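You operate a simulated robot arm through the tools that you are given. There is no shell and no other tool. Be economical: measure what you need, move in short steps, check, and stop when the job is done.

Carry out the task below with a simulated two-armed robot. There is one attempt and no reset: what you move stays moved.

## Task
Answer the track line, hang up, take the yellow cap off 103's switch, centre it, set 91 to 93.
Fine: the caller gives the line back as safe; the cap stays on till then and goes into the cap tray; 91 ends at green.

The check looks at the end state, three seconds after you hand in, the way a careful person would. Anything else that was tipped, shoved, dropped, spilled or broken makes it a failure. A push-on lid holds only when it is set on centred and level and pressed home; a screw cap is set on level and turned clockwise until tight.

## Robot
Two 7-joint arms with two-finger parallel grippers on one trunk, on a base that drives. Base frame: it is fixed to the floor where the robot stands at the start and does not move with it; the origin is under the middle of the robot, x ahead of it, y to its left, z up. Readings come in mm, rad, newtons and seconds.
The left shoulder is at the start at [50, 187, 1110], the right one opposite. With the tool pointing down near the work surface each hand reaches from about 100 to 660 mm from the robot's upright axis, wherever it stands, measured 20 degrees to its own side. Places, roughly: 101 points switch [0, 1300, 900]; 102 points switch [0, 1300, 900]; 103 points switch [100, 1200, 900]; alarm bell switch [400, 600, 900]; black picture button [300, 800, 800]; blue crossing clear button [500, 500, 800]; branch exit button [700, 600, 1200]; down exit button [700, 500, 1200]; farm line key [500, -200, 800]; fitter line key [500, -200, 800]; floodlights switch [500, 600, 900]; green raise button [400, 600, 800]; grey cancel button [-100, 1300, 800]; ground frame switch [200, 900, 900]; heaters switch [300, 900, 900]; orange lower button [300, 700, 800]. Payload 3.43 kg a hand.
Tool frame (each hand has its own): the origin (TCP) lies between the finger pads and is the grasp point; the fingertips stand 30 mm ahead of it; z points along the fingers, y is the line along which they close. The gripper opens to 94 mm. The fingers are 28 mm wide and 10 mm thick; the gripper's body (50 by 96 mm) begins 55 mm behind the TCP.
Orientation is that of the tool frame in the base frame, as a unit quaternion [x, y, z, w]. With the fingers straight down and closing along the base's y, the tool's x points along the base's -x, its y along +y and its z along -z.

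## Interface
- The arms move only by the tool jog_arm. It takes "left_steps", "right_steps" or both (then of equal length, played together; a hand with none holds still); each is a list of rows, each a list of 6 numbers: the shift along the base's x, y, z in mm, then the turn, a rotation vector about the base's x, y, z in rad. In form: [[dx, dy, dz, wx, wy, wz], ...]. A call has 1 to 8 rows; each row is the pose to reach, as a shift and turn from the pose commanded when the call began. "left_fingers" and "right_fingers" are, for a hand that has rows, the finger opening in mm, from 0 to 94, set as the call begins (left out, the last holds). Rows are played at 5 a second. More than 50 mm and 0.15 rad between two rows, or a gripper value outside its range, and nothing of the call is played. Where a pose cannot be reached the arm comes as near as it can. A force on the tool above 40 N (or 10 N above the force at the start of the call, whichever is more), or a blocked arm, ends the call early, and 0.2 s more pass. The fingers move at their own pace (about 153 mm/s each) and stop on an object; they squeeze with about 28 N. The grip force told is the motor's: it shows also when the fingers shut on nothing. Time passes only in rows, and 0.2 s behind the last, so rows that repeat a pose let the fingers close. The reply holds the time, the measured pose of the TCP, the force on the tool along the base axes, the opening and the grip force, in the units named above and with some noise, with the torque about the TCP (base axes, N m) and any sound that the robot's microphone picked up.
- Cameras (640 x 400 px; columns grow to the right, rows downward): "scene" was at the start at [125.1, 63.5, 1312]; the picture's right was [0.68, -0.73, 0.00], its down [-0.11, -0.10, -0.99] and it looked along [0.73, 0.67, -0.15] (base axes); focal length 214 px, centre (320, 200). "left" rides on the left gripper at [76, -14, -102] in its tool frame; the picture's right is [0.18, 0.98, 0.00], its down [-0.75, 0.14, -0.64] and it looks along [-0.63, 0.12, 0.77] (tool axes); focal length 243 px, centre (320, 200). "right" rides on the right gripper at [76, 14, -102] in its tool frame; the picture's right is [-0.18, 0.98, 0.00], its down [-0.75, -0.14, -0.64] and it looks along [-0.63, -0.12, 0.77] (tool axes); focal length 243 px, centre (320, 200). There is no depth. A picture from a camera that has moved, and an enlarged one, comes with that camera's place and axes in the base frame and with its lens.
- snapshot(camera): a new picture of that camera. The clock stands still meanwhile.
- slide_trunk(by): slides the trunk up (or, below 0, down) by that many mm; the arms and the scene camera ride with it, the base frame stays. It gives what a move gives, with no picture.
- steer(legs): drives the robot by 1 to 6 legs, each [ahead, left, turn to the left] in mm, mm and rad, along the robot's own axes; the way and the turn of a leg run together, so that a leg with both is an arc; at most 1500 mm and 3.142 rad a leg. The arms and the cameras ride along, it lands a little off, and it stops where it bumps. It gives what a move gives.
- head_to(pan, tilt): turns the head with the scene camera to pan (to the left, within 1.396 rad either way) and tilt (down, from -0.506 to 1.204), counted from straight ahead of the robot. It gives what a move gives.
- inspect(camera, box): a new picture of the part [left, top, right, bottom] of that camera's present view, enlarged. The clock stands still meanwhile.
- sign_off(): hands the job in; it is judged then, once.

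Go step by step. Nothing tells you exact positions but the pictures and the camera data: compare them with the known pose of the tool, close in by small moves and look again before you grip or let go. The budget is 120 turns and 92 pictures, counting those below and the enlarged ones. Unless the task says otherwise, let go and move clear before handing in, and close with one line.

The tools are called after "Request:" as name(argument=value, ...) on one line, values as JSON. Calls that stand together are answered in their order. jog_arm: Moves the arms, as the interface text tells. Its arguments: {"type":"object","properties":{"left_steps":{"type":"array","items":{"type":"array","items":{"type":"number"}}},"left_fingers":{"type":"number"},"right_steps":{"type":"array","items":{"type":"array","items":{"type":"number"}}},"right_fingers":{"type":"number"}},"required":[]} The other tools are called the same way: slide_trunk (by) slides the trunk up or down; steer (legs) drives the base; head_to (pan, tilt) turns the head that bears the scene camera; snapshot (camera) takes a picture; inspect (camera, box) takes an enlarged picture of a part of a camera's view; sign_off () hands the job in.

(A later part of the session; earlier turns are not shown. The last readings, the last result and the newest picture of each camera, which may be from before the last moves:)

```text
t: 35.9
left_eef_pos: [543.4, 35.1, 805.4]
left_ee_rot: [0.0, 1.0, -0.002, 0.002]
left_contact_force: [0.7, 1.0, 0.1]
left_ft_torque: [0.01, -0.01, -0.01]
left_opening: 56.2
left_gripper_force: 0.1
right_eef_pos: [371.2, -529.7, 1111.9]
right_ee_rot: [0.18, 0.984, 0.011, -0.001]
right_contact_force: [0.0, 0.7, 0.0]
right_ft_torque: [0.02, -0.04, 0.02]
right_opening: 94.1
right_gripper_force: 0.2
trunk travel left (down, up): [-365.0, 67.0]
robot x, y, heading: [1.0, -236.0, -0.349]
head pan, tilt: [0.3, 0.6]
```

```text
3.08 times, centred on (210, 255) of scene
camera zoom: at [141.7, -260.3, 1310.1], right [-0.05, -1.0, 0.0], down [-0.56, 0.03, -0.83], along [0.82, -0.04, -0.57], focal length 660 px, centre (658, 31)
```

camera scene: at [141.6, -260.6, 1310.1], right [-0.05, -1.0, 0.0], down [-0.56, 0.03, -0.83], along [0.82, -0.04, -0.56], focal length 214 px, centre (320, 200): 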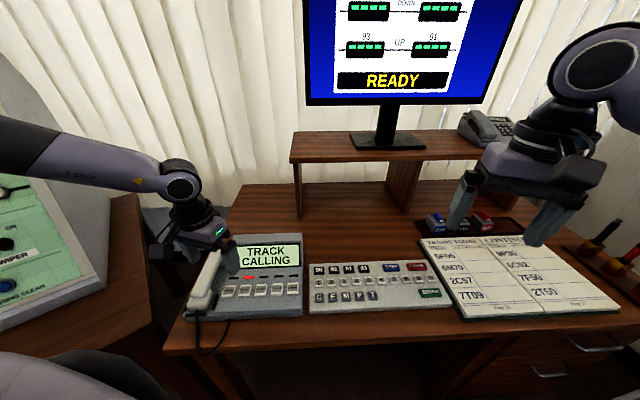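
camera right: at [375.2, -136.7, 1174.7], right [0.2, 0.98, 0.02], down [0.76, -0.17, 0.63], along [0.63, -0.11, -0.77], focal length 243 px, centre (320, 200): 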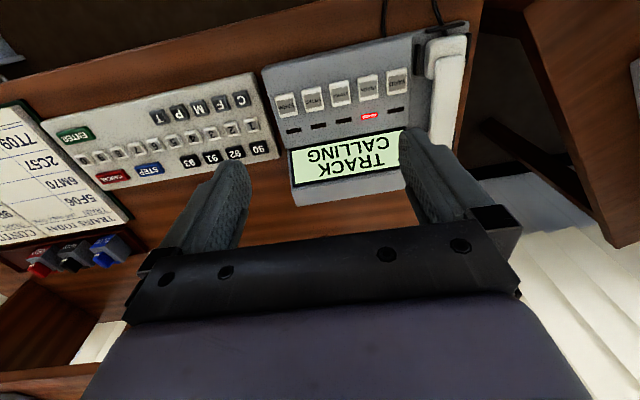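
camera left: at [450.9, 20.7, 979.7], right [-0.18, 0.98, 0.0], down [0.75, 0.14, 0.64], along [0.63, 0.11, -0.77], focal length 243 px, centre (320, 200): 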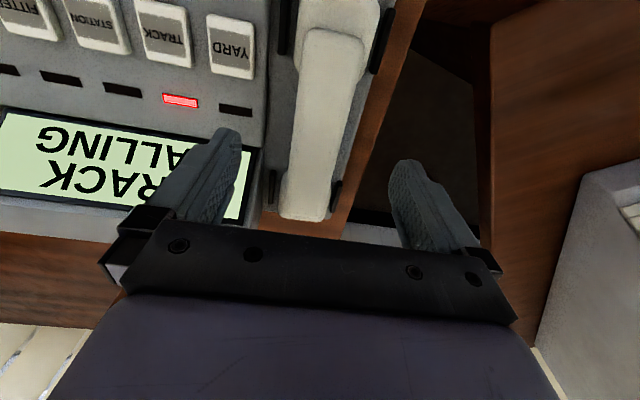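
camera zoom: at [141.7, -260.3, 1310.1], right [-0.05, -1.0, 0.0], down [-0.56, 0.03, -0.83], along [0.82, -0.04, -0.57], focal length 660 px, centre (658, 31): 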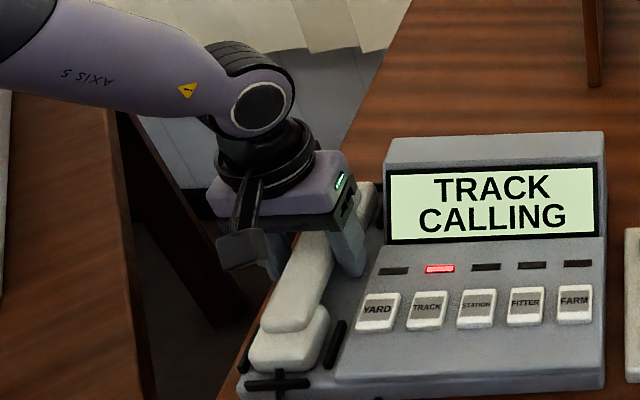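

Fingers straddle the handset. I go a bit lower and close.

Request:
jog_arm(left_steps=[[0, 0, -6, 0, 0, 0], [0, 0, -12, 0, 0, 0]])

Request:
jog_arm(left_steps=[[0, 0, 0, 0, 0, 0], [0, 0, 0, 0, 0, 0], [0, 0, 0, 0, 0, 0]], left_fingers=0)

Request:
inspect(camera="scene", box=[150, 190, 270, 320])

```text
t: 36.5
left_eef_pos: [542.2, 33.9, 801.0]
left_ee_rot: [0.001, 1.0, 0.0, 0.004]
left_contact_force: [-10.4, 1.7, 28.8]
left_ft_torque: [0.79, 0.68, -0.06]
left_opening: 57.7
left_gripper_force: 1.8
right_eef_pos: [366.8, -531.3, 1113.2]
right_ee_rot: [0.179, 0.984, 0.014, 0.0]
right_contact_force: [-0.1, 0.0, 0.0]
right_ft_torque: [0.01, 0.01, 0.0]
right_opening: 94.0
right_gripper_force: 0.0
trunk travel left (down, up): [-365.0, 67.0]
robot x, y, heading: [0.0, -235.3, -0.35]
head pan, tilt: [0.3, 0.6]
stopped in row 2 (left hand): the force on the tool passed its limit at 44 N (the readings are from after the stop); the commanded pose is now the measured one
```

```text
t: 37.3
left_eef_pos: [544.0, 35.1, 800.5]
left_ee_rot: [0.0, 1.0, -0.001, 0.007]
left_contact_force: [-2.6, 3.6, 39.4]
left_ft_torque: [0.98, 0.59, 0.47]
left_opening: 42.1
left_gripper_force: 28.2
right_eef_pos: [368.8, -532.3, 1113.4]
right_ee_rot: [0.179, 0.984, 0.013, 0.001]
right_contact_force: [0.5, -0.3, -0.4]
right_ft_torque: [-0.02, -0.01, 0.0]
right_opening: 93.7
right_gripper_force: 0.0
trunk travel left (down, up): [-365.0, 67.0]
robot x, y, heading: [-0.6, -235.3, -0.348]
head pan, tilt: [0.3, 0.6]
```

```text
3.08 times, centred on (210, 255) of scene
camera zoom: at [137.9, -261.8, 1310.8], right [-0.05, -1.0, 0.0], down [-0.56, 0.03, -0.83], along [0.83, -0.04, -0.56], focal length 660 px, centre (658, 31)
```

zoom: 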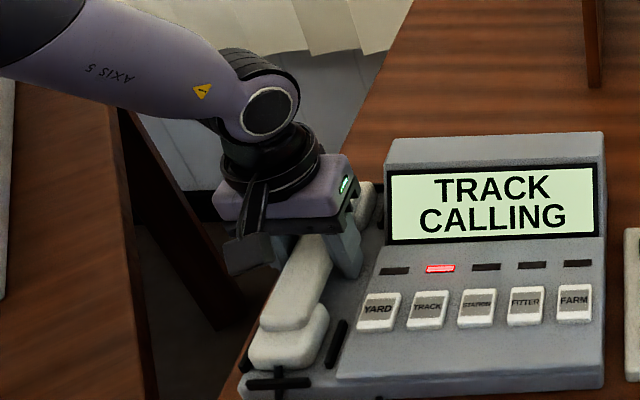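

Gripped (42 mm wide). I lift straight up and watch the display.

Request:
jog_arm(left_steps=[[0, 0, 15, 0, 0, 0], [0, 0, 30, 0, 0, 0], [0, 0, 50, 0, 0, 0], [0, 0, 70, 0, 0, 0], [0, 0, 80, 0, 0, 0], [0, 0, 80, 0, 0, 0]])

Request:
snapshot(camera="scene")

```text
t: 38.7
left_eef_pos: [544.1, 35.8, 876.9]
left_ee_rot: [0.001, 1.0, -0.002, 0.002]
left_contact_force: [-0.1, 0.3, -0.8]
left_ft_torque: [0.01, 0.03, -0.03]
left_opening: 0.0
left_gripper_force: 28.1
right_eef_pos: [370.1, -530.2, 1111.1]
right_ee_rot: [0.181, 0.983, 0.012, -0.001]
right_contact_force: [0.4, -0.2, -0.4]
right_ft_torque: [0.0, 0.01, -0.02]
right_opening: 94.1
right_gripper_force: 0.0
trunk travel left (down, up): [-365.0, 67.0]
robot x, y, heading: [1.4, -240.8, -0.347]
head pan, tilt: [0.3, 0.6]
```

```text
58 pictures are left
camera scene: at [141.6, -260.1, 1310.1], right [-0.05, -1.0, 0.0], down [-0.56, 0.03, -0.83], along [0.82, -0.04, -0.56], focal length 214 px, centre (320, 200)
```

scene: 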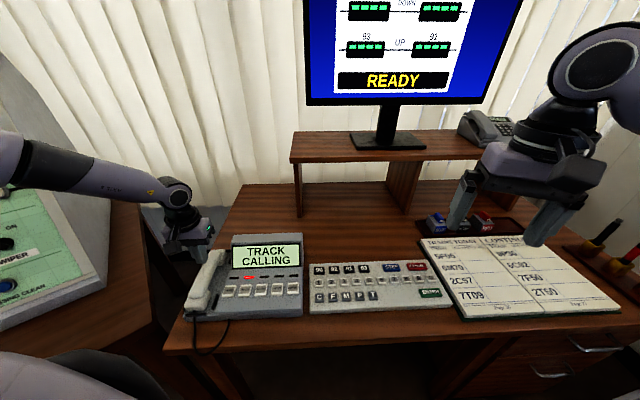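

The handset slipped out of the fingers and stayed in its cradle. I look at it closely to find what stopped the fingers.

Request:
inspect(camera="scene", box=[165, 225, 265, 340])

Request:
snapshot(camera="left")

```text
3.48 times, centred on (215, 282) of scene
camera zoom: at [141.6, -260.1, 1310.1], right [-0.05, -1.0, 0.0], down [-0.56, 0.03, -0.83], along [0.82, -0.04, -0.56], focal length 746 px, centre (685, -87)
```

zoom: 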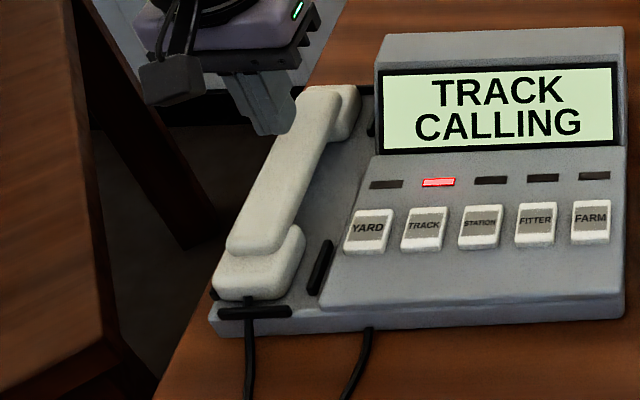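

```text
56 pictures are left
camera left: at [466.6, 22.6, 979.1], right [-0.18, 0.98, 0.0], down [0.75, 0.14, 0.65], along [0.64, 0.12, -0.76], focal length 243 px, centre (320, 200)
```

left: 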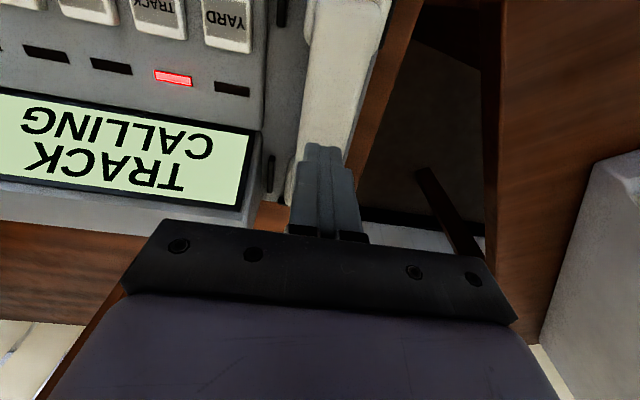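

I retry with a slightly wider opening, 2 mm further left, small yaw match, and a slow lift with checks.

Request:
jog_arm(left_steps=[[-5, 2, 0, 0, 0, 0.03], [-5, 2, -25, 0, 0, 0.03], [-5, 2, -50, 0, 0, 0.03], [-5, 2, -65, 0, 0, 0.03], [-5, 2, -73, 0, 0, 0.03]], left_fingers=59)

Request:
inspect(camera="left", box=[240, 100, 400, 240])

Request:
jog_arm(left_steps=[[0, 0, 0, 0, 0, 0], [0, 0, 0, 0, 0, 0], [0, 0, 0, 0, 0, 0], [0, 0, 0, 0, 0, 0]], left_fingers=0)

Request:
jog_arm(left_steps=[[0, 0, 2, 0, 0, 0], [0, 0, 4, 0, 0, 0], [0, 0, 6, 0, 0, 0]])

```text
t: 39.9
left_eef_pos: [539.6, 36.2, 803.2]
left_ee_rot: [-0.015, 1.0, -0.002, 0.002]
left_contact_force: [-0.1, 1.0, 0.6]
left_ft_torque: [-0.03, 0.02, -0.01]
left_opening: 58.6
left_gripper_force: 0.1
right_eef_pos: [370.9, -530.9, 1111.2]
right_ee_rot: [0.179, 0.984, 0.012, -0.002]
right_contact_force: [0.1, 0.2, 0.2]
right_ft_torque: [-0.02, -0.01, 0.02]
right_opening: 93.9
right_gripper_force: 0.1
trunk travel left (down, up): [-365.0, 67.0]
robot x, y, heading: [0.1, -236.7, -0.343]
head pan, tilt: [0.3, 0.6]
```

```text
2.86 times, centred on (320, 170) of left
camera zoom: at [462.6, 22.2, 905.2], right [-0.21, 0.98, 0.0], down [0.75, 0.16, 0.65], along [0.63, 0.13, -0.76], focal length 693 px, centre (320, 286)
```

zoom: 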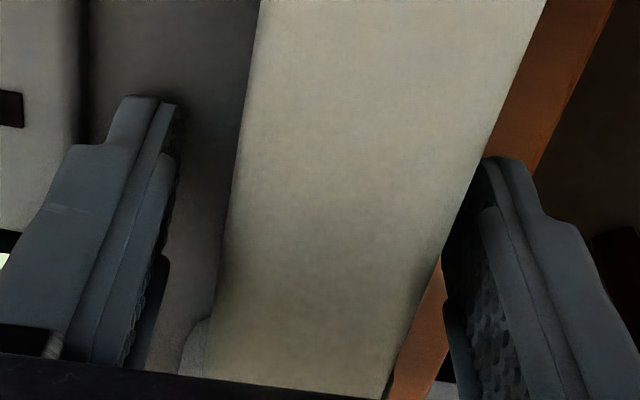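

```text
t: 40.9
left_eef_pos: [539.3, 38.1, 802.7]
left_ee_rot: [-0.014, 1.0, -0.001, 0.003]
left_contact_force: [1.4, -2.4, 0.4]
left_ft_torque: [-0.07, -0.01, -0.25]
left_opening: 41.7
left_gripper_force: 28.3
right_eef_pos: [371.2, -530.1, 1112.1]
right_ee_rot: [0.18, 0.984, 0.011, -0.001]
right_contact_force: [0.0, 0.0, 0.4]
right_ft_torque: [0.02, -0.02, 0.02]
right_opening: 94.0
right_gripper_force: 0.1
trunk travel left (down, up): [-365.0, 67.0]
robot x, y, heading: [0.0, -236.8, -0.351]
head pan, tilt: [0.3, 0.6]
```

```text
t: 41.7
left_eef_pos: [539.3, 36.7, 808.8]
left_ee_rot: [-0.014, 1.0, -0.002, 0.003]
left_contact_force: [1.0, -3.3, -3.3]
left_ft_torque: [-0.13, 0.08, -0.32]
left_opening: 42.2
left_gripper_force: 28.2
right_eef_pos: [371.6, -529.6, 1111.4]
right_ee_rot: [0.179, 0.984, 0.011, -0.001]
right_contact_force: [-0.6, -0.2, -0.7]
right_ft_torque: [0.03, 0.0, -0.01]
right_opening: 94.0
right_gripper_force: 0.0
trunk travel left (down, up): [-365.0, 67.0]
robot x, y, heading: [-0.6, -237.0, -0.352]
head pan, tilt: [0.3, 0.6]
```

It carries the handset's weight now (−3.3 N). I continue slowly.

Request:
jog_arm(left_steps=[[0, 0, 4, 0, 0, 0], [0, 0, 9, 0, 0, 0], [0, 0, 15, 0, 0, 0], [0, 0, 22, 0, 0, 0], [0, 0, 30, 0, 0, 0], [0, 0, 38, 0, 0, 0], [0, 0, 46, 0, 0, 0], [0, 0, 54, 0, 0, 0]])

Request:
inspect(camera="scene", box=[150, 170, 330, 340])

```text
t: 43.5
left_eef_pos: [539.9, 38.2, 863.7]
left_ee_rot: [-0.015, 1.0, -0.001, 0.002]
left_contact_force: [-0.2, 0.7, -2.7]
left_ft_torque: [0.03, -0.01, 0.01]
left_opening: 42.0
left_gripper_force: 27.7
right_eef_pos: [371.6, -530.1, 1111.2]
right_ee_rot: [0.18, 0.984, 0.012, -0.001]
right_contact_force: [0.6, -0.5, 0.3]
right_ft_torque: [0.01, -0.03, 0.03]
right_opening: 93.9
right_gripper_force: 0.1
trunk travel left (down, up): [-365.0, 67.0]
robot x, y, heading: [-2.3, -236.0, -0.348]
head pan, tilt: [0.3, 0.6]
```

```text
2.35 times, centred on (240, 255) of scene
camera zoom: at [141.6, -260.1, 1310.1], right [-0.05, -1.0, 0.0], down [-0.56, 0.03, -0.83], along [0.82, -0.04, -0.56], focal length 505 px, centre (508, 71)
```

zoom: 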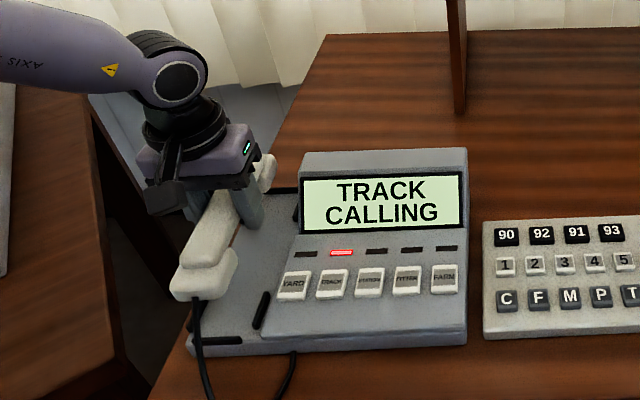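

The handset is off the hook but the line still calls, so the TRACK key must be pressed with the right hand while the left holds the handset. I bring the left hand up and inward, then turn the robot left so the right hand gets the key in its good sector.

Request:
jog_arm(left_steps=[[-10, 0, 35, 0, 0, 0.05], [-25, 0, 65, 0, 0, 0.15], [-45, -35, 70, 0, 0, 0.25], [-60, -70, 70, 0, 0, 0.35], [-75, -105, 70, 0, 0, 0.4], [-90, -140, 70, 0, 0, 0.4], [-97, -165, 70, 0, 0, 0.4]])

Request:
steer(legs=[[0, 0, 0.35]])

Request:
snapshot(camera="scene")

```text
t: 45.1
left_eef_pos: [440.4, -128.0, 932.3]
left_ee_rot: [-0.213, 0.977, -0.002, 0.003]
left_contact_force: [0.5, 0.7, -1.4]
left_ft_torque: [-0.01, 0.03, -0.01]
left_opening: 42.1
left_gripper_force: 27.7
right_eef_pos: [371.5, -531.3, 1112.1]
right_ee_rot: [0.18, 0.984, 0.011, -0.001]
right_contact_force: [0.0, -1.0, -0.1]
right_ft_torque: [0.01, -0.01, -0.01]
right_opening: 94.0
right_gripper_force: 0.1
trunk travel left (down, up): [-365.0, 67.0]
robot x, y, heading: [-0.3, -235.4, -0.347]
head pan, tilt: [0.3, 0.6]
```

```text
t: 46.6
left_eef_pos: [377.5, 16.7, 933.0]
left_ee_rot: [-0.38, 0.925, -0.001, 0.004]
left_contact_force: [-0.1, 0.4, -1.6]
left_ft_torque: [0.01, -0.02, -0.01]
left_opening: 42.1
left_gripper_force: 27.8
right_eef_pos: [448.9, -385.0, 1112.3]
right_ee_rot: [0.005, 1.0, 0.012, -0.004]
right_contact_force: [-0.1, 0.6, -0.5]
right_ft_torque: [0.01, 0.0, -0.05]
right_opening: 94.0
right_gripper_force: 0.0
trunk travel left (down, up): [-365.0, 67.0]
robot x, y, heading: [0.5, -235.0, 0.004]
head pan, tilt: [0.3, 0.6]
```

```text
53 pictures are left
camera scene: at [141.3, -209.4, 1310.1], right [0.3, -0.96, 0.0], down [-0.54, -0.17, -0.82], along [0.79, 0.24, -0.57], focal length 214 px, centre (320, 200)
```

scene: 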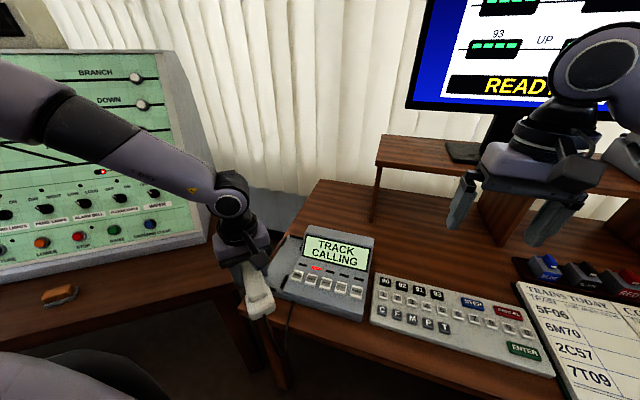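

Continuing: left hand a little further in, then shift left 110 mm and turn +0.4.

Request:
jog_arm(left_steps=[[0, -40, 0, 0, 0, 0.1], [-5, -90, 0, 0, 0, 0.2]])

Request:
steer(legs=[[0, 0, 0.4], [43, 101, 0]])

Request:
snapshot(camera="scene")

Request:
snapshot(camera="right")

```text
refused: row 2 steps farther than a row can; nothing moved
```

```text
t: 49.4
left_eef_pos: [250.1, 253.3, 933.8]
left_ee_rot: [-0.556, 0.831, 0.0, 0.003]
left_contact_force: [0.5, 0.7, -2.1]
left_ft_torque: [-0.03, 0.03, 0.02]
left_opening: 41.9
left_gripper_force: 28.3
right_eef_pos: [472.4, -88.7, 1112.4]
right_ee_rot: [-0.195, 0.981, 0.011, -0.006]
right_contact_force: [-0.2, 0.6, 0.2]
right_ft_torque: [-0.04, -0.02, 0.01]
right_opening: 94.0
right_gripper_force: 0.0
trunk travel left (down, up): [-365.0, 67.0]
robot x, y, heading: [-0.8, -130.1, 0.404]
head pan, tilt: [0.3, 0.6]
```

```text
52 pictures are left
camera scene: at [120.7, -46.7, 1310.1], right [0.65, -0.76, 0.0], down [-0.43, -0.37, -0.82], along [0.63, 0.53, -0.57], focal length 214 px, centre (320, 200)
```

scene: 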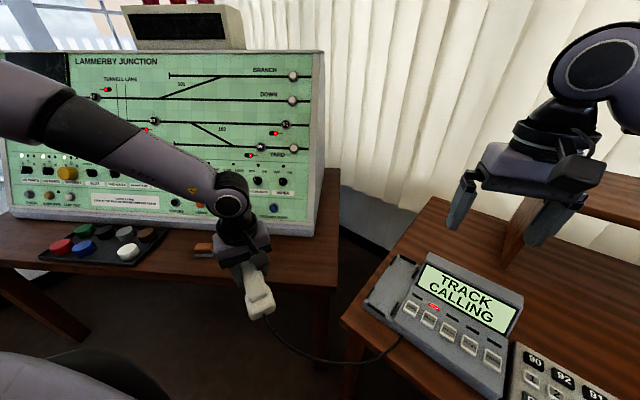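

```text
51 pictures are left
camera right: at [399.5, -105.9, 1215.0], right [-0.2, 0.98, 0.02], down [0.76, 0.14, 0.63], along [0.62, 0.15, -0.77], focal length 243 px, centre (320, 200)
```

right: 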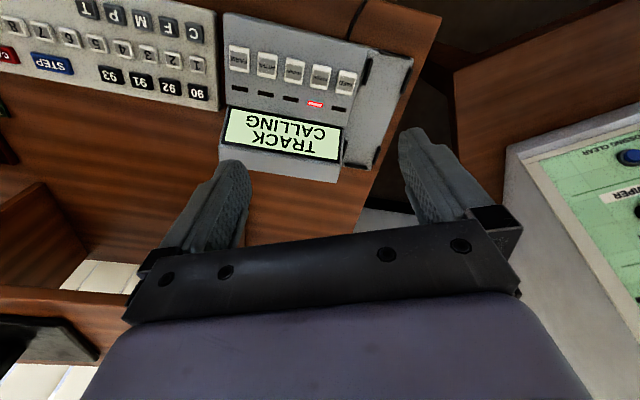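

The cord follows. I bring the left hand back somewhat towards the phone and lower the right hand, fingers closed and yaw-aligned, above the TRACK key.

Request:
jog_arm(left_steps=[[12, -12, 0, 0, 0, 0], [24, -24, 0, 0, 0, 0], [36, -36, 0, 0, 0, 0], [45, -48, 0, 0, 0, 0], [50, -60, 0, 0, 0, 0], [50, -60, 0, 0, 0, 0], [50, -60, 0, 0, 0, 0]], right_steps=[[3, 2, -42, 0, 0, -0.1], [6, 5, -84, 0, 0, -0.2], [9, 8, -126, 0, 0, -0.3], [12, 11, -168, 0, 0, -0.39], [12, 11, -205, 0, 0, -0.39], [12, 11, -235, 0, 0, -0.39], [12, 11, -255, 0, 0, -0.39]], right_fingers=0)

Request:
snapshot(camera="right")

Request:
snapshot(camera="scene")

```text
t: 51.0
left_eef_pos: [300.7, 191.6, 934.0]
left_ee_rot: [-0.557, 0.831, 0.001, 0.003]
left_contact_force: [0.5, -1.0, -1.7]
left_ft_torque: [0.05, 0.01, 0.02]
left_opening: 42.0
left_gripper_force: 28.3
right_eef_pos: [485.2, -78.3, 856.4]
right_ee_rot: [0.0, 1.0, 0.011, -0.004]
right_contact_force: [-0.1, 0.7, -0.6]
right_ft_torque: [-0.01, 0.02, 0.01]
right_opening: 0.1
right_gripper_force: 28.1
trunk travel left (down, up): [-365.0, 67.0]
robot x, y, heading: [1.2, -128.2, 0.4]
head pan, tilt: [0.3, 0.6]
```

```text
50 pictures are left
camera right: at [410.3, -65.5, 959.4], right [0.18, 0.98, 0.02], down [0.76, -0.16, 0.63], along [0.63, -0.1, -0.77], focal length 243 px, centre (320, 200)
```

right: 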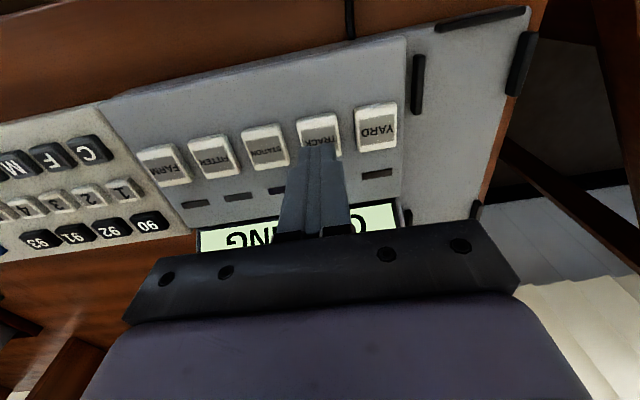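

```text
49 pictures are left
camera scene: at [120.7, -47.2, 1310.1], right [0.65, -0.76, 0.0], down [-0.43, -0.37, -0.82], along [0.63, 0.53, -0.57], focal length 214 px, centre (320, 200)
```

scene: 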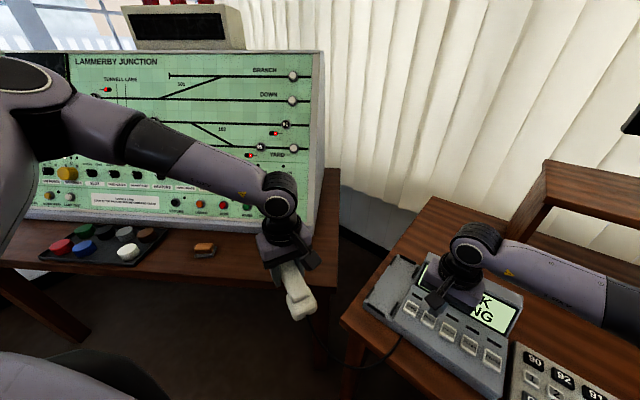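

Key lies right beneath the fingertips. I press gently.

Request:
jog_arm(right_steps=[[-1, 3, -20, 0, 0, 0], [-1, 3, -30, 0, 0, 0], [-1, 3, -34, 0, 0, 0], [-1, 3, -37, 0, 0, 0], [-1, 3, -40, 0, 0, 0], [-1, 3, -42, 0, 0, 0]])

Request:
inspect(camera="right", box=[160, 60, 480, 260])

```text
t: 52.4
left_eef_pos: [299.8, 192.1, 933.3]
left_ee_rot: [-0.556, 0.831, 0.0, 0.004]
left_contact_force: [0.1, 0.3, -1.3]
left_ft_torque: [0.03, 0.03, 0.01]
left_opening: 42.1
left_gripper_force: 27.9
right_eef_pos: [483.3, -75.6, 815.6]
right_ee_rot: [0.0, 1.0, 0.012, -0.003]
right_contact_force: [-0.7, -2.4, 7.4]
right_ft_torque: [-0.06, 0.0, 0.0]
right_opening: 0.0
right_gripper_force: 28.2
trunk travel left (down, up): [-365.0, 67.0]
robot x, y, heading: [-1.4, -128.0, 0.403]
head pan, tilt: [0.3, 0.6]
heard: click
```

```text
2.00 times, centred on (320, 160) of right
camera zoom: at [409.4, -62.7, 918.7], right [0.18, 0.98, 0.02], down [0.76, -0.16, 0.63], along [0.63, -0.1, -0.77], focal length 485 px, centre (320, 280)
```

zoom: 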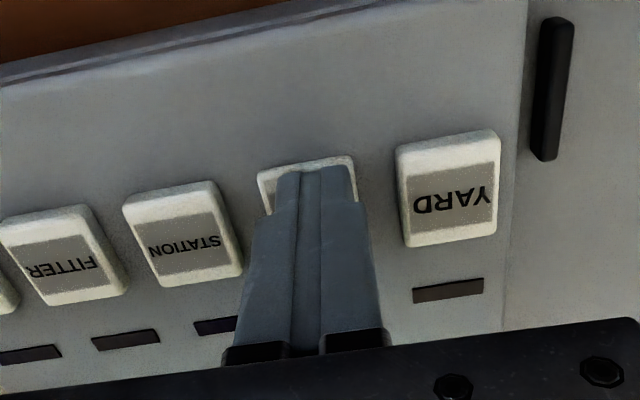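

Click. I raise the hand and move aside to read the display.

Request:
jog_arm(right_steps=[[0, 0, 40, 0, 0, 0], [0, -10, 80, 0, 0, 0], [-10, -50, 100, 0, 0, 0], [-20, -90, 120, 0, 0, 0], [-30, -130, 140, 0, 0, 0]])

Request:
inspect(camera="scene", box=[340, 230, 560, 390])

```text
t: 53.6
left_eef_pos: [301.0, 191.2, 934.3]
left_ee_rot: [-0.556, 0.831, 0.0, 0.003]
left_contact_force: [0.5, 0.1, -1.8]
left_ft_torque: [-0.01, -0.05, -0.04]
left_opening: 42.1
left_gripper_force: 27.4
right_eef_pos: [452.7, -206.0, 955.0]
right_ee_rot: [-0.001, 1.0, 0.013, -0.004]
right_contact_force: [-0.1, -0.6, -0.8]
right_ft_torque: [-0.03, 0.0, 0.01]
right_opening: 0.0
right_gripper_force: 28.2
trunk travel left (down, up): [-365.0, 67.0]
robot x, y, heading: [2.9, -126.9, 0.404]
head pan, tilt: [0.3, 0.6]
```

```text
2.50 times, centred on (450, 310) of scene
camera zoom: at [120.3, -47.7, 1310.2], right [0.65, -0.76, 0.0], down [-0.43, -0.36, -0.83], along [0.63, 0.53, -0.56], focal length 536 px, centre (-5, -75)
```

zoom: 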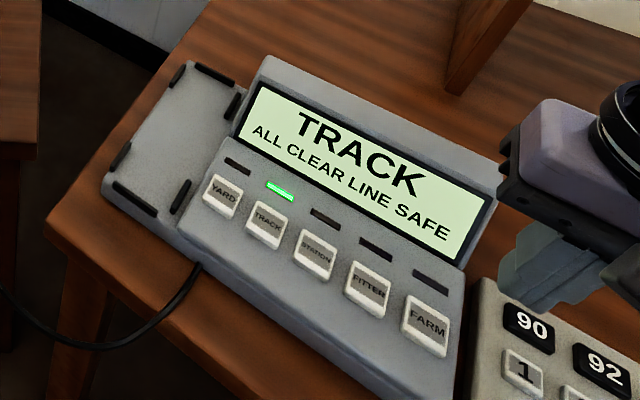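

"ALL CLEAR LINE SAFE". Now I reverse the way back to hang up the handset.

Request:
steer(legs=[[-43, -101, 0], [0, 0, -0.4], [0, 0, -0.35]])

Request:
snapshot(camera="scene")

```text
t: 57.3
left_eef_pos: [436.4, -200.0, 933.9]
left_ee_rot: [-0.22, 0.976, -0.001, 0.003]
left_contact_force: [0.6, -0.1, -1.7]
left_ft_torque: [-0.03, -0.02, 0.03]
left_opening: 42.3
left_gripper_force: 27.9
right_eef_pos: [283.5, -597.7, 955.6]
right_ee_rot: [0.359, 0.933, 0.012, 0.001]
right_contact_force: [0.5, -0.3, -0.5]
right_ft_torque: [-0.05, -0.03, 0.01]
right_opening: 0.0
right_gripper_force: 28.0
trunk travel left (down, up): [-365.0, 67.0]
robot x, y, heading: [-0.0, -234.7, -0.339]
head pan, tilt: [0.3, 0.6]
```

```text
46 pictures are left
camera scene: at [141.9, -257.6, 1310.1], right [-0.03, -1.0, 0.0], down [-0.56, 0.02, -0.83], along [0.82, -0.03, -0.56], focal length 214 px, centre (320, 200)
```

scene: 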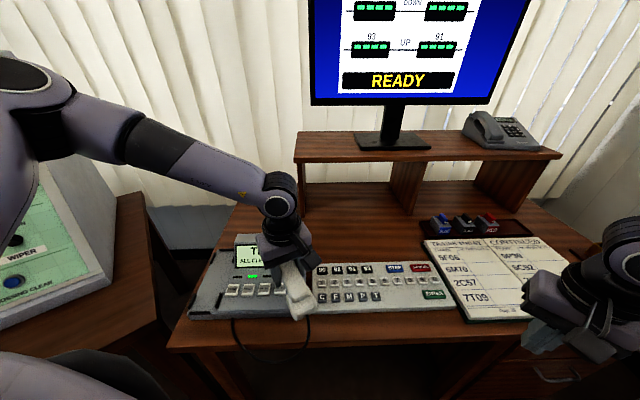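

Request:
jog_arm(left_steps=[[8, 45, 5, 0, 0, -0.05], [20, 90, 5, 0, 0, -0.14], [40, 130, 5, 0, 0, -0.22], [60, 170, 5, 0, 0, -0.3], [80, 205, 5, 0, 0, -0.38], [95, 232, 0, 0, 0, -0.414], [103, 237, -30, 0, 0, -0.414], [103, 237, -60, 0, 0, -0.414]])

Request:
inspect(camera="scene", box=[140, 170, 320, 340])

Request:
snapshot(camera="left")

```text
t: 59.1
left_eef_pos: [539.5, 37.6, 872.0]
left_ee_rot: [-0.016, 1.0, -0.002, 0.002]
left_contact_force: [0.0, 0.1, -2.5]
left_ft_torque: [0.0, -0.01, 0.01]
left_opening: 42.1
left_gripper_force: 27.4
right_eef_pos: [284.1, -597.3, 954.7]
right_ee_rot: [0.36, 0.933, 0.011, 0.001]
right_contact_force: [-0.7, 0.6, -0.2]
right_ft_torque: [-0.01, -0.05, -0.05]
right_opening: 0.0
right_gripper_force: 28.2
trunk travel left (down, up): [-365.0, 67.0]
robot x, y, heading: [-5.6, -237.3, -0.332]
head pan, tilt: [0.3, 0.6]
```

```text
2.35 times, centred on (230, 255) of scene
camera zoom: at [142.2, -257.2, 1310.1], right [-0.03, -1.0, 0.0], down [-0.56, 0.02, -0.82], along [0.82, -0.03, -0.57], focal length 505 px, centre (532, 71)
```

zoom: 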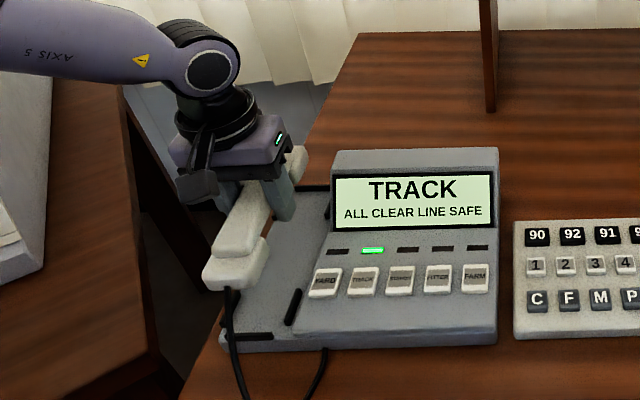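

```text
44 pictures are left
camera left: at [463.2, 21.8, 974.0], right [-0.21, 0.98, 0.0], down [0.75, 0.17, 0.65], along [0.63, 0.14, -0.76], focal length 243 px, centre (320, 200)
```

left: 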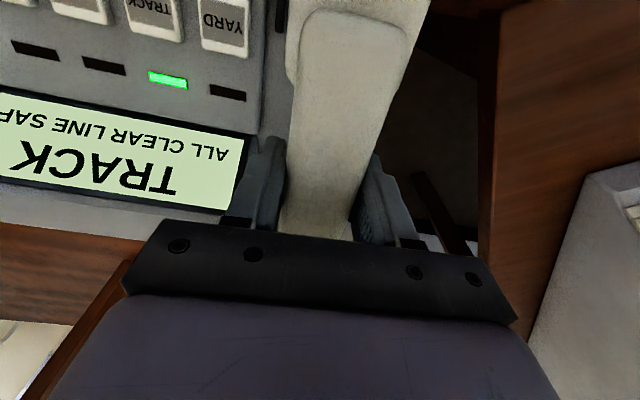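

Back above the cradle at the same pose as on lifting. I lower it straight down.

Request:
jog_arm(left_steps=[[0, 0, -20, 0, 0, 0], [0, 0, -40, 0, 0, 0], [0, 0, -55, 0, 0, 0], [0, 0, -62, 0, 0, 0], [0, 0, -66, 0, 0, 0], [0, 0, -69, 0, 0, 0]])

Request:
inspect(camera="scene", box=[140, 170, 320, 340])

```text
t: 60.5
left_eef_pos: [539.7, 36.5, 804.7]
left_ee_rot: [-0.014, 1.0, -0.001, 0.003]
left_contact_force: [-0.3, -1.8, 4.4]
left_ft_torque: [0.09, 0.52, -0.24]
left_opening: 42.1
left_gripper_force: 27.8
right_eef_pos: [281.9, -598.4, 954.8]
right_ee_rot: [0.359, 0.933, 0.013, 0.001]
right_contact_force: [0.0, 0.1, -0.2]
right_ft_torque: [-0.02, 0.0, 0.02]
right_opening: 0.1
right_gripper_force: 27.6
trunk travel left (down, up): [-365.0, 67.0]
robot x, y, heading: [-0.7, -237.9, -0.333]
head pan, tilt: [0.3, 0.6]
```

```text
2.35 times, centred on (230, 255) of scene
camera zoom: at [141.3, -257.9, 1310.2], right [-0.03, -1.0, 0.0], down [-0.56, 0.02, -0.83], along [0.82, -0.03, -0.56], focal length 505 px, centre (532, 71)
```

zoom: 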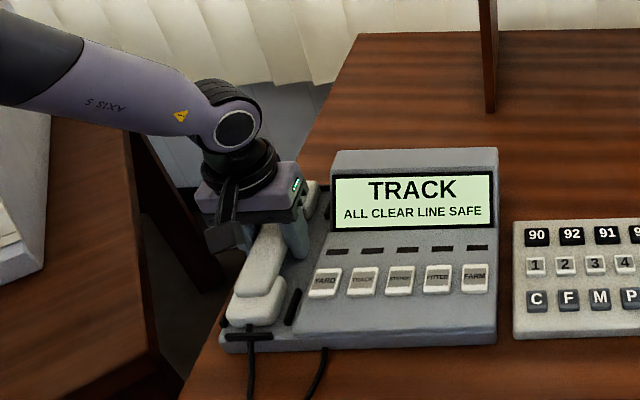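

Seated; the line light went out. Release and lift away.

Request:
jog_arm(left_steps=[[0, 0, -1, 0, 0, 0], [0, 0, -1, 0, 0, 0]], left_fingers=58)

Request:
jog_arm(left_steps=[[0, 0, 20, 0, 0, 0], [0, 0, 50, 0, 0, 0], [0, 0, 90, 0, 0, 0], [0, 0, 130, 0, 0, 0], [-40, 0, 150, 0, 0, 0], [-80, 0, 160, 0, 0, 0], [-120, 0, 170, 0, 0, 0]])

Request:
inspect(camera="scene", box=[140, 170, 320, 340])

```text
t: 61.1
left_eef_pos: [538.8, 36.5, 803.8]
left_ee_rot: [-0.015, 1.0, -0.001, 0.003]
left_contact_force: [0.3, -0.4, -0.1]
left_ft_torque: [0.01, 0.07, 0.01]
left_opening: 58.1
left_gripper_force: 0.0
right_eef_pos: [284.1, -596.5, 955.0]
right_ee_rot: [0.359, 0.933, 0.012, 0.001]
right_contact_force: [0.1, 0.4, 1.3]
right_ft_torque: [-0.01, 0.02, 0.04]
right_opening: 0.1
right_gripper_force: 27.4
trunk travel left (down, up): [-365.0, 67.0]
robot x, y, heading: [-0.3, -234.0, -0.335]
head pan, tilt: [0.3, 0.6]
```

```text
t: 62.7
left_eef_pos: [418.0, 36.8, 972.9]
left_ee_rot: [-0.015, 1.0, 0.0, 0.003]
left_contact_force: [0.0, 0.3, 0.8]
left_ft_torque: [0.0, 0.02, 0.0]
left_opening: 57.9
left_gripper_force: 0.1
right_eef_pos: [283.2, -597.3, 954.6]
right_ee_rot: [0.359, 0.933, 0.013, 0.0]
right_contact_force: [0.6, 0.3, 1.0]
right_ft_torque: [-0.01, 0.0, -0.01]
right_opening: 0.2
right_gripper_force: 28.0
trunk travel left (down, up): [-365.0, 67.0]
robot x, y, heading: [-2.3, -235.4, -0.336]
head pan, tilt: [0.3, 0.6]
```

```text
2.35 times, centred on (230, 255) of scene
camera zoom: at [141.3, -257.4, 1310.2], right [-0.03, -1.0, 0.0], down [-0.56, 0.02, -0.83], along [0.82, -0.03, -0.56], focal length 505 px, centre (532, 71)
```

zoom: 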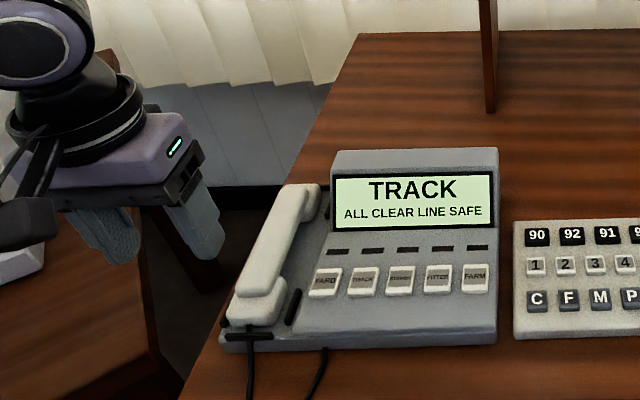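

Phone is hung up properly. Next the panel: I tuck the arms, then drive to stage in front of it and look.

Request:
jog_arm(left_steps=[[-40, -40, 10, 0, 0, 0], [-70, -80, 20, 0, 0, 0], [-90, -120, 30, 0, 0, 0], [-100, -150, 40, 0, 0, 0]])

Request:
steer(legs=[[-200, 0, 0], [0, 0, 1.01]])

Request:
head_to(pan=0.3, tilt=0.5)

Request:
snapshot(camera="scene")

```text
refused: row 1 steps farther than a row can; nothing moved
```

```text
t: 66.9
left_eef_pos: [-195.1, 330.0, 973.3]
left_ee_rot: [-0.496, 0.868, 0.0, 0.004]
left_contact_force: [0.4, -0.3, 0.6]
left_ft_torque: [0.02, -0.02, -0.04]
left_opening: 57.9
left_gripper_force: 0.0
right_eef_pos: [268.1, -122.9, 956.3]
right_ee_rot: [-0.136, 0.991, 0.011, -0.006]
right_contact_force: [0.3, -0.6, -0.1]
right_ft_torque: [0.02, 0.0, 0.04]
right_opening: 0.0
right_gripper_force: 27.8
trunk travel left (down, up): [-365.0, 67.0]
robot x, y, heading: [-187.0, -170.6, 0.671]
head pan, tilt: [0.3, 0.6]
```

```text
t: 67.6
left_eef_pos: [-195.7, 330.3, 972.4]
left_ee_rot: [-0.497, 0.868, 0.0, 0.003]
left_contact_force: [-0.6, 0.6, 0.5]
left_ft_torque: [0.01, 0.01, -0.01]
left_opening: 58.0
left_gripper_force: 0.0
right_eef_pos: [268.7, -122.6, 955.2]
right_ee_rot: [-0.136, 0.991, 0.011, -0.006]
right_contact_force: [0.5, -0.9, 0.1]
right_ft_torque: [-0.01, -0.01, -0.02]
right_opening: 0.0
right_gripper_force: 28.1
trunk travel left (down, up): [-365.0, 67.0]
robot x, y, heading: [-187.0, -168.3, 0.672]
head pan, tilt: [0.3, 0.499]
```

```text
41 pictures are left
camera scene: at [-92.9, -58.1, 1319.2], right [0.83, -0.56, 0.0], down [-0.27, -0.4, -0.88], along [0.49, 0.73, -0.48], focal length 214 px, centre (320, 200)
```

scene: 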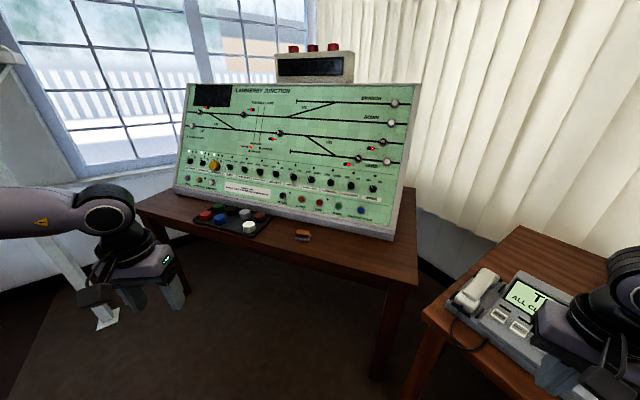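

The panel plane is clear: yellow cap (103) near [59,1228,915], cap tray on the bench before it. I drive left along the bench and face the panel squarely.

Request:
steer(legs=[[0, 0, -0.077], [0, 768, 0]])

Request:
head_to(pan=0.0, tilt=0.4)

Request:
snapshot(camera="scene")

Request:
inspect(camera="scene", box=[180, 70, 460, 280])

```text
t: 75.2
left_eef_pos: [-590.5, 964.5, 973.5]
left_ee_rot: [-0.463, 0.886, 0.0, 0.003]
left_contact_force: [-0.7, -0.2, 0.2]
left_ft_torque: [-0.02, 0.0, 0.01]
left_opening: 57.8
left_gripper_force: 0.1
right_eef_pos: [-161.0, 476.8, 955.5]
right_ee_rot: [-0.1, 0.995, 0.011, -0.005]
right_contact_force: [-0.2, 0.4, -1.6]
right_ft_torque: [-0.06, 0.04, -0.02]
right_opening: 0.0
right_gripper_force: 27.7
trunk travel left (down, up): [-365.0, 67.0]
robot x, y, heading: [-618.2, 464.6, 0.6]
head pan, tilt: [0.3, 0.499]
```

```text
t: 76.0
left_eef_pos: [-590.5, 963.1, 973.6]
left_ee_rot: [-0.463, 0.886, 0.0, 0.003]
left_contact_force: [0.0, -0.3, -0.6]
left_ft_torque: [-0.01, -0.03, 0.0]
left_opening: 58.0
left_gripper_force: 0.1
right_eef_pos: [-161.1, 477.7, 955.7]
right_ee_rot: [-0.099, 0.995, 0.012, -0.005]
right_contact_force: [-0.8, 0.0, 0.1]
right_ft_torque: [0.0, 0.02, -0.02]
right_opening: 0.0
right_gripper_force: 27.7
trunk travel left (down, up): [-365.0, 67.0]
robot x, y, heading: [-617.1, 459.1, 0.607]
head pan, tilt: [0.0, 0.4]
```

```text
40 pictures are left
camera scene: at [-496.9, 549.3, 1328.3], right [0.56, -0.83, 0.0], down [-0.32, -0.22, -0.92], along [0.76, 0.52, -0.39], focal length 214 px, centre (320, 200)
```

scene: 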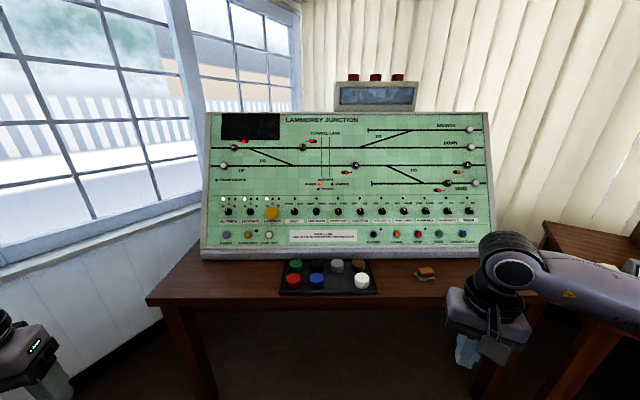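

```text
1.90 times, centred on (320, 175) of scene
camera zoom: at [-496.9, 549.3, 1328.3], right [0.56, -0.83, 0.0], down [-0.32, -0.22, -0.92], along [0.76, 0.52, -0.39], focal length 408 px, centre (320, 248)
```

zoom: 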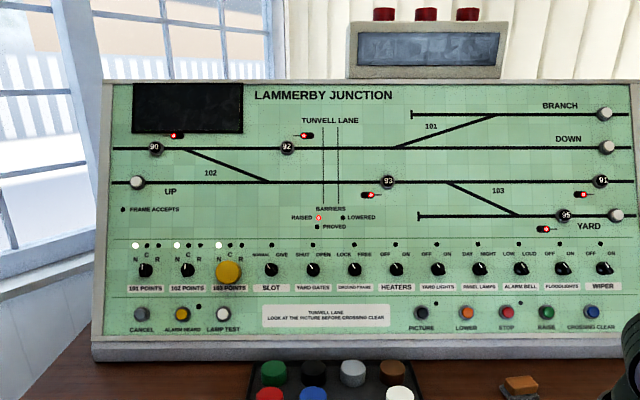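

Now everything is visible: 103's yellow cap at about [52,1167,932], the tray with an empty slot (front row, third) near [39,828,760], buttons 91 and 93 on the UP line. I drive nearer with the robot turned a bit right so the left arm has room.

Request:
steer(legs=[[0, 0, -0.3], [315, 65, 0]])

Request:
head_to(pan=0.55, tilt=0.5)

Request:
snapshot(camera="scene")

Request:
snapshot(camera="left")

```text
t: 79.1
left_eef_pos: [-163.2, 1084.8, 973.2]
left_ee_rot: [-0.324, 0.946, -0.001, 0.003]
left_contact_force: [0.0, 0.0, 0.1]
left_ft_torque: [0.01, 0.06, -0.01]
left_opening: 57.9
left_gripper_force: 0.1
right_eef_pos: [101.7, 493.2, 954.6]
right_ee_rot: [0.053, 0.999, 0.011, -0.003]
right_contact_force: [0.8, -1.2, 0.4]
right_ft_torque: [0.02, 0.03, 0.0]
right_opening: 0.0
right_gripper_force: 28.0
trunk travel left (down, up): [-365.0, 67.0]
robot x, y, heading: [-342.6, 618.5, 0.299]
head pan, tilt: [0.0, 0.4]
```

```text
t: 80.0
left_eef_pos: [-163.1, 1085.2, 972.5]
left_ee_rot: [-0.324, 0.946, -0.001, 0.003]
left_contact_force: [0.2, 0.4, 0.1]
left_ft_torque: [0.01, 0.0, 0.0]
left_opening: 58.2
left_gripper_force: 0.2
right_eef_pos: [101.0, 491.6, 955.7]
right_ee_rot: [0.053, 0.998, 0.014, -0.003]
right_contact_force: [0.3, 1.0, 0.4]
right_ft_torque: [-0.03, -0.03, -0.02]
right_opening: 0.0
right_gripper_force: 27.8
trunk travel left (down, up): [-365.0, 67.0]
robot x, y, heading: [-341.0, 615.7, 0.299]
head pan, tilt: [0.55, 0.499]
```

```text
38 pictures are left
camera scene: at [-226.4, 702.9, 1319.2], right [0.75, -0.66, 0.0], down [-0.32, -0.36, -0.88], along [0.58, 0.66, -0.48], focal length 214 px, centre (320, 200)
```

scene: 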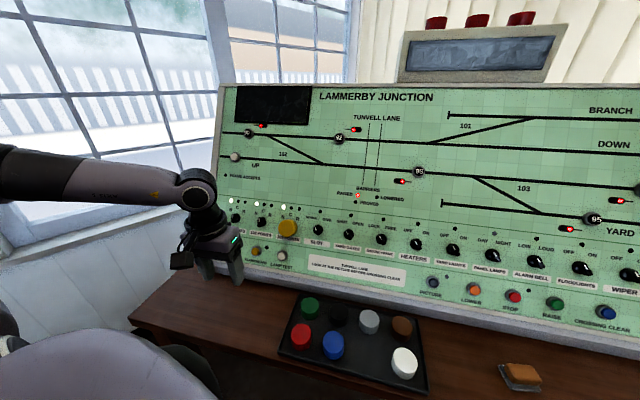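

```text
37 pictures are left
camera left: at [-215.6, 1028.1, 1075.7], right [-0.75, 0.66, 0.0], down [0.5, 0.57, 0.65], along [0.43, 0.48, -0.76], focal length 243 px, centre (320, 200)
```

left: 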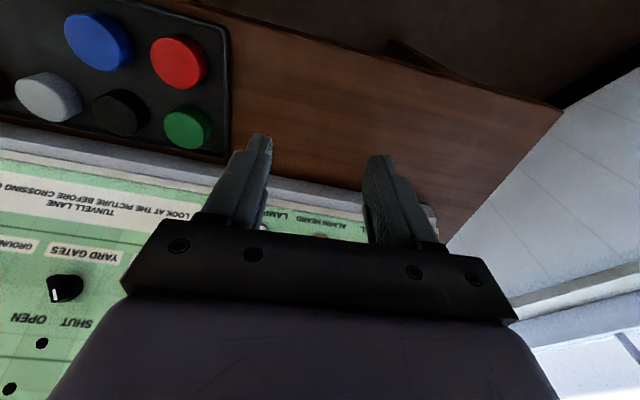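

Cap centre confirmed at [52,1168,931]; the panel leans back ~25°. I pitch the left hand to face along the panel normal and bring it to about 60 mm before the cap.

Request:
jog_arm(left_steps=[[10, 3, 0, 0.0874, -0.1125, 0], [25, 8, 0, 0.1748, -0.225, 0], [45, 14, 0, 0.2622, -0.3375, 0], [70, 22, -2, 0.3496, -0.45, 0], [95, 30, -5, 0.437, -0.5625, 0], [120, 38, -8, 0.5244, -0.675, 0], [145, 45, -12, 0.6118, -0.7875, 0], [165, 50, -16, 0.6992, -0.9, 0]], left_fingers=84)

Request:
snapshot(camera="left")

Request:
inspect(camera="scene", box=[190, 140, 390, 290])

```text
t: 81.8
left_eef_pos: [-17.1, 1122.9, 960.8]
left_ee_rot: [-0.28, 0.837, 0.147, 0.446]
left_contact_force: [-0.2, -0.6, 0.1]
left_ft_torque: [0.03, -0.02, -0.03]
left_opening: 84.1
left_gripper_force: 0.0
left hand out of reach, approached as far as the arm can: row 7, 8
right_eef_pos: [100.9, 491.9, 955.8]
right_ee_rot: [0.052, 0.999, 0.011, -0.003]
right_contact_force: [-0.1, 0.1, 0.2]
right_ft_torque: [0.0, 0.02, -0.01]
right_opening: 0.0
right_gripper_force: 27.7
trunk travel left (down, up): [-365.0, 67.0]
robot x, y, heading: [-337.6, 617.7, 0.297]
head pan, tilt: [0.55, 0.499]
```

```text
36 pictures are left
camera left: at [-111.5, 1035.3, 956.3], right [-0.67, 0.72, -0.16], down [-0.18, 0.05, 0.98], along [0.72, 0.69, 0.1], focal length 243 px, centre (320, 200)
```

left: 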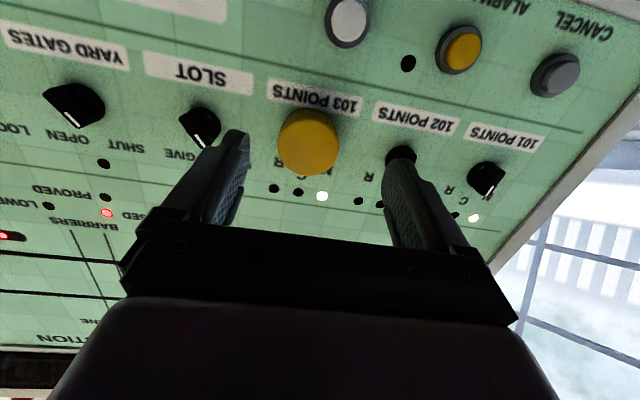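

```text
2.67 times, centred on (290, 215) of scene
camera zoom: at [-226.6, 703.2, 1319.2], right [0.75, -0.66, 0.0], down [-0.32, -0.36, -0.88], along [0.58, 0.66, -0.48], focal length 572 px, centre (400, 160)
```

zoom: 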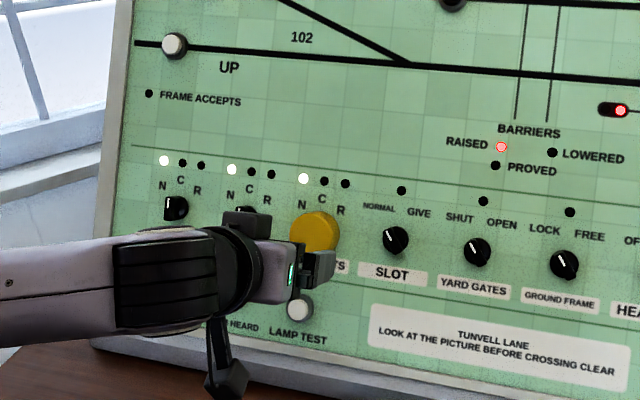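

The wrist, not the distance, is limiting (forearm folded across). I back the robot 100 mm and left 50 mm so the arm can extend more straight.

Request:
steer(legs=[[-100, 50, 0]])

Request:
jog_arm(left_steps=[[30, 2, 0, 0.03, -0.04, 0], [60, 4, 0, 0.06, -0.08, 0], [90, 0, 0, 0.09, -0.11, -0.03], [110, -3, 0, 0.1, -0.125, -0.06], [130, -8, -2, 0.1, -0.125, -0.06], [142, -8, -5, 0.1, -0.125, -0.06]])

Request:
snapshot(camera="left")

```text
t: 83.0
left_eef_pos: [-129.1, 1143.0, 962.5]
left_ee_rot: [-0.282, 0.836, 0.148, 0.446]
left_contact_force: [0.1, -0.1, 0.1]
left_ft_torque: [-0.03, 0.03, -0.04]
left_opening: 84.1
left_gripper_force: 0.0
right_eef_pos: [-8.1, 513.0, 956.2]
right_ee_rot: [0.052, 0.999, 0.011, -0.003]
right_contact_force: [-0.1, 0.5, 0.1]
right_ft_torque: [0.04, 0.0, -0.01]
right_opening: 0.0
right_gripper_force: 27.7
trunk travel left (down, up): [-365.0, 67.0]
robot x, y, heading: [-452.3, 636.8, 0.297]
head pan, tilt: [0.55, 0.499]
```

```text
t: 84.4
left_eef_pos: [16.4, 1135.1, 954.4]
left_ee_rot: [-0.246, 0.807, 0.155, 0.514]
left_contact_force: [-0.9, 1.9, -1.4]
left_ft_torque: [0.01, -0.07, -0.13]
left_opening: 84.0
left_gripper_force: 0.0
left hand out of reach, approached as far as the arm can: row 1, 2, 3, 4, 5
right_eef_pos: [-8.5, 514.8, 955.7]
right_ee_rot: [0.051, 0.999, 0.011, -0.002]
right_contact_force: [-0.2, 0.5, -0.1]
right_ft_torque: [-0.04, -0.01, -0.02]
right_opening: 0.0
right_gripper_force: 27.8
trunk travel left (down, up): [-365.0, 67.0]
robot x, y, heading: [-450.4, 635.3, 0.302]
head pan, tilt: [0.55, 0.499]
```

```text
34 pictures are left
camera left: at [-80.6, 1053.8, 929.5], right [-0.61, 0.77, -0.17], down [-0.3, -0.03, 0.95], along [0.73, 0.63, 0.25], focal length 243 px, centre (320, 200)
```

left: 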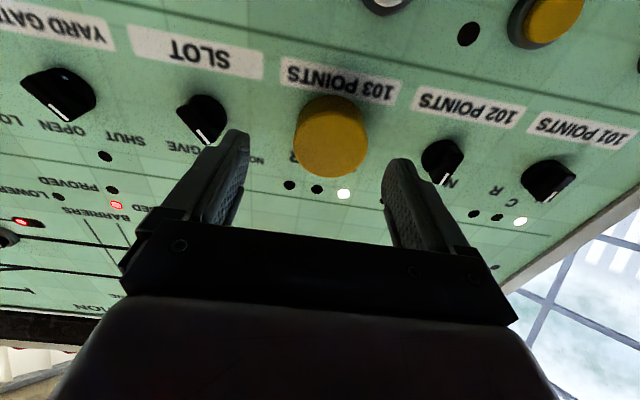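

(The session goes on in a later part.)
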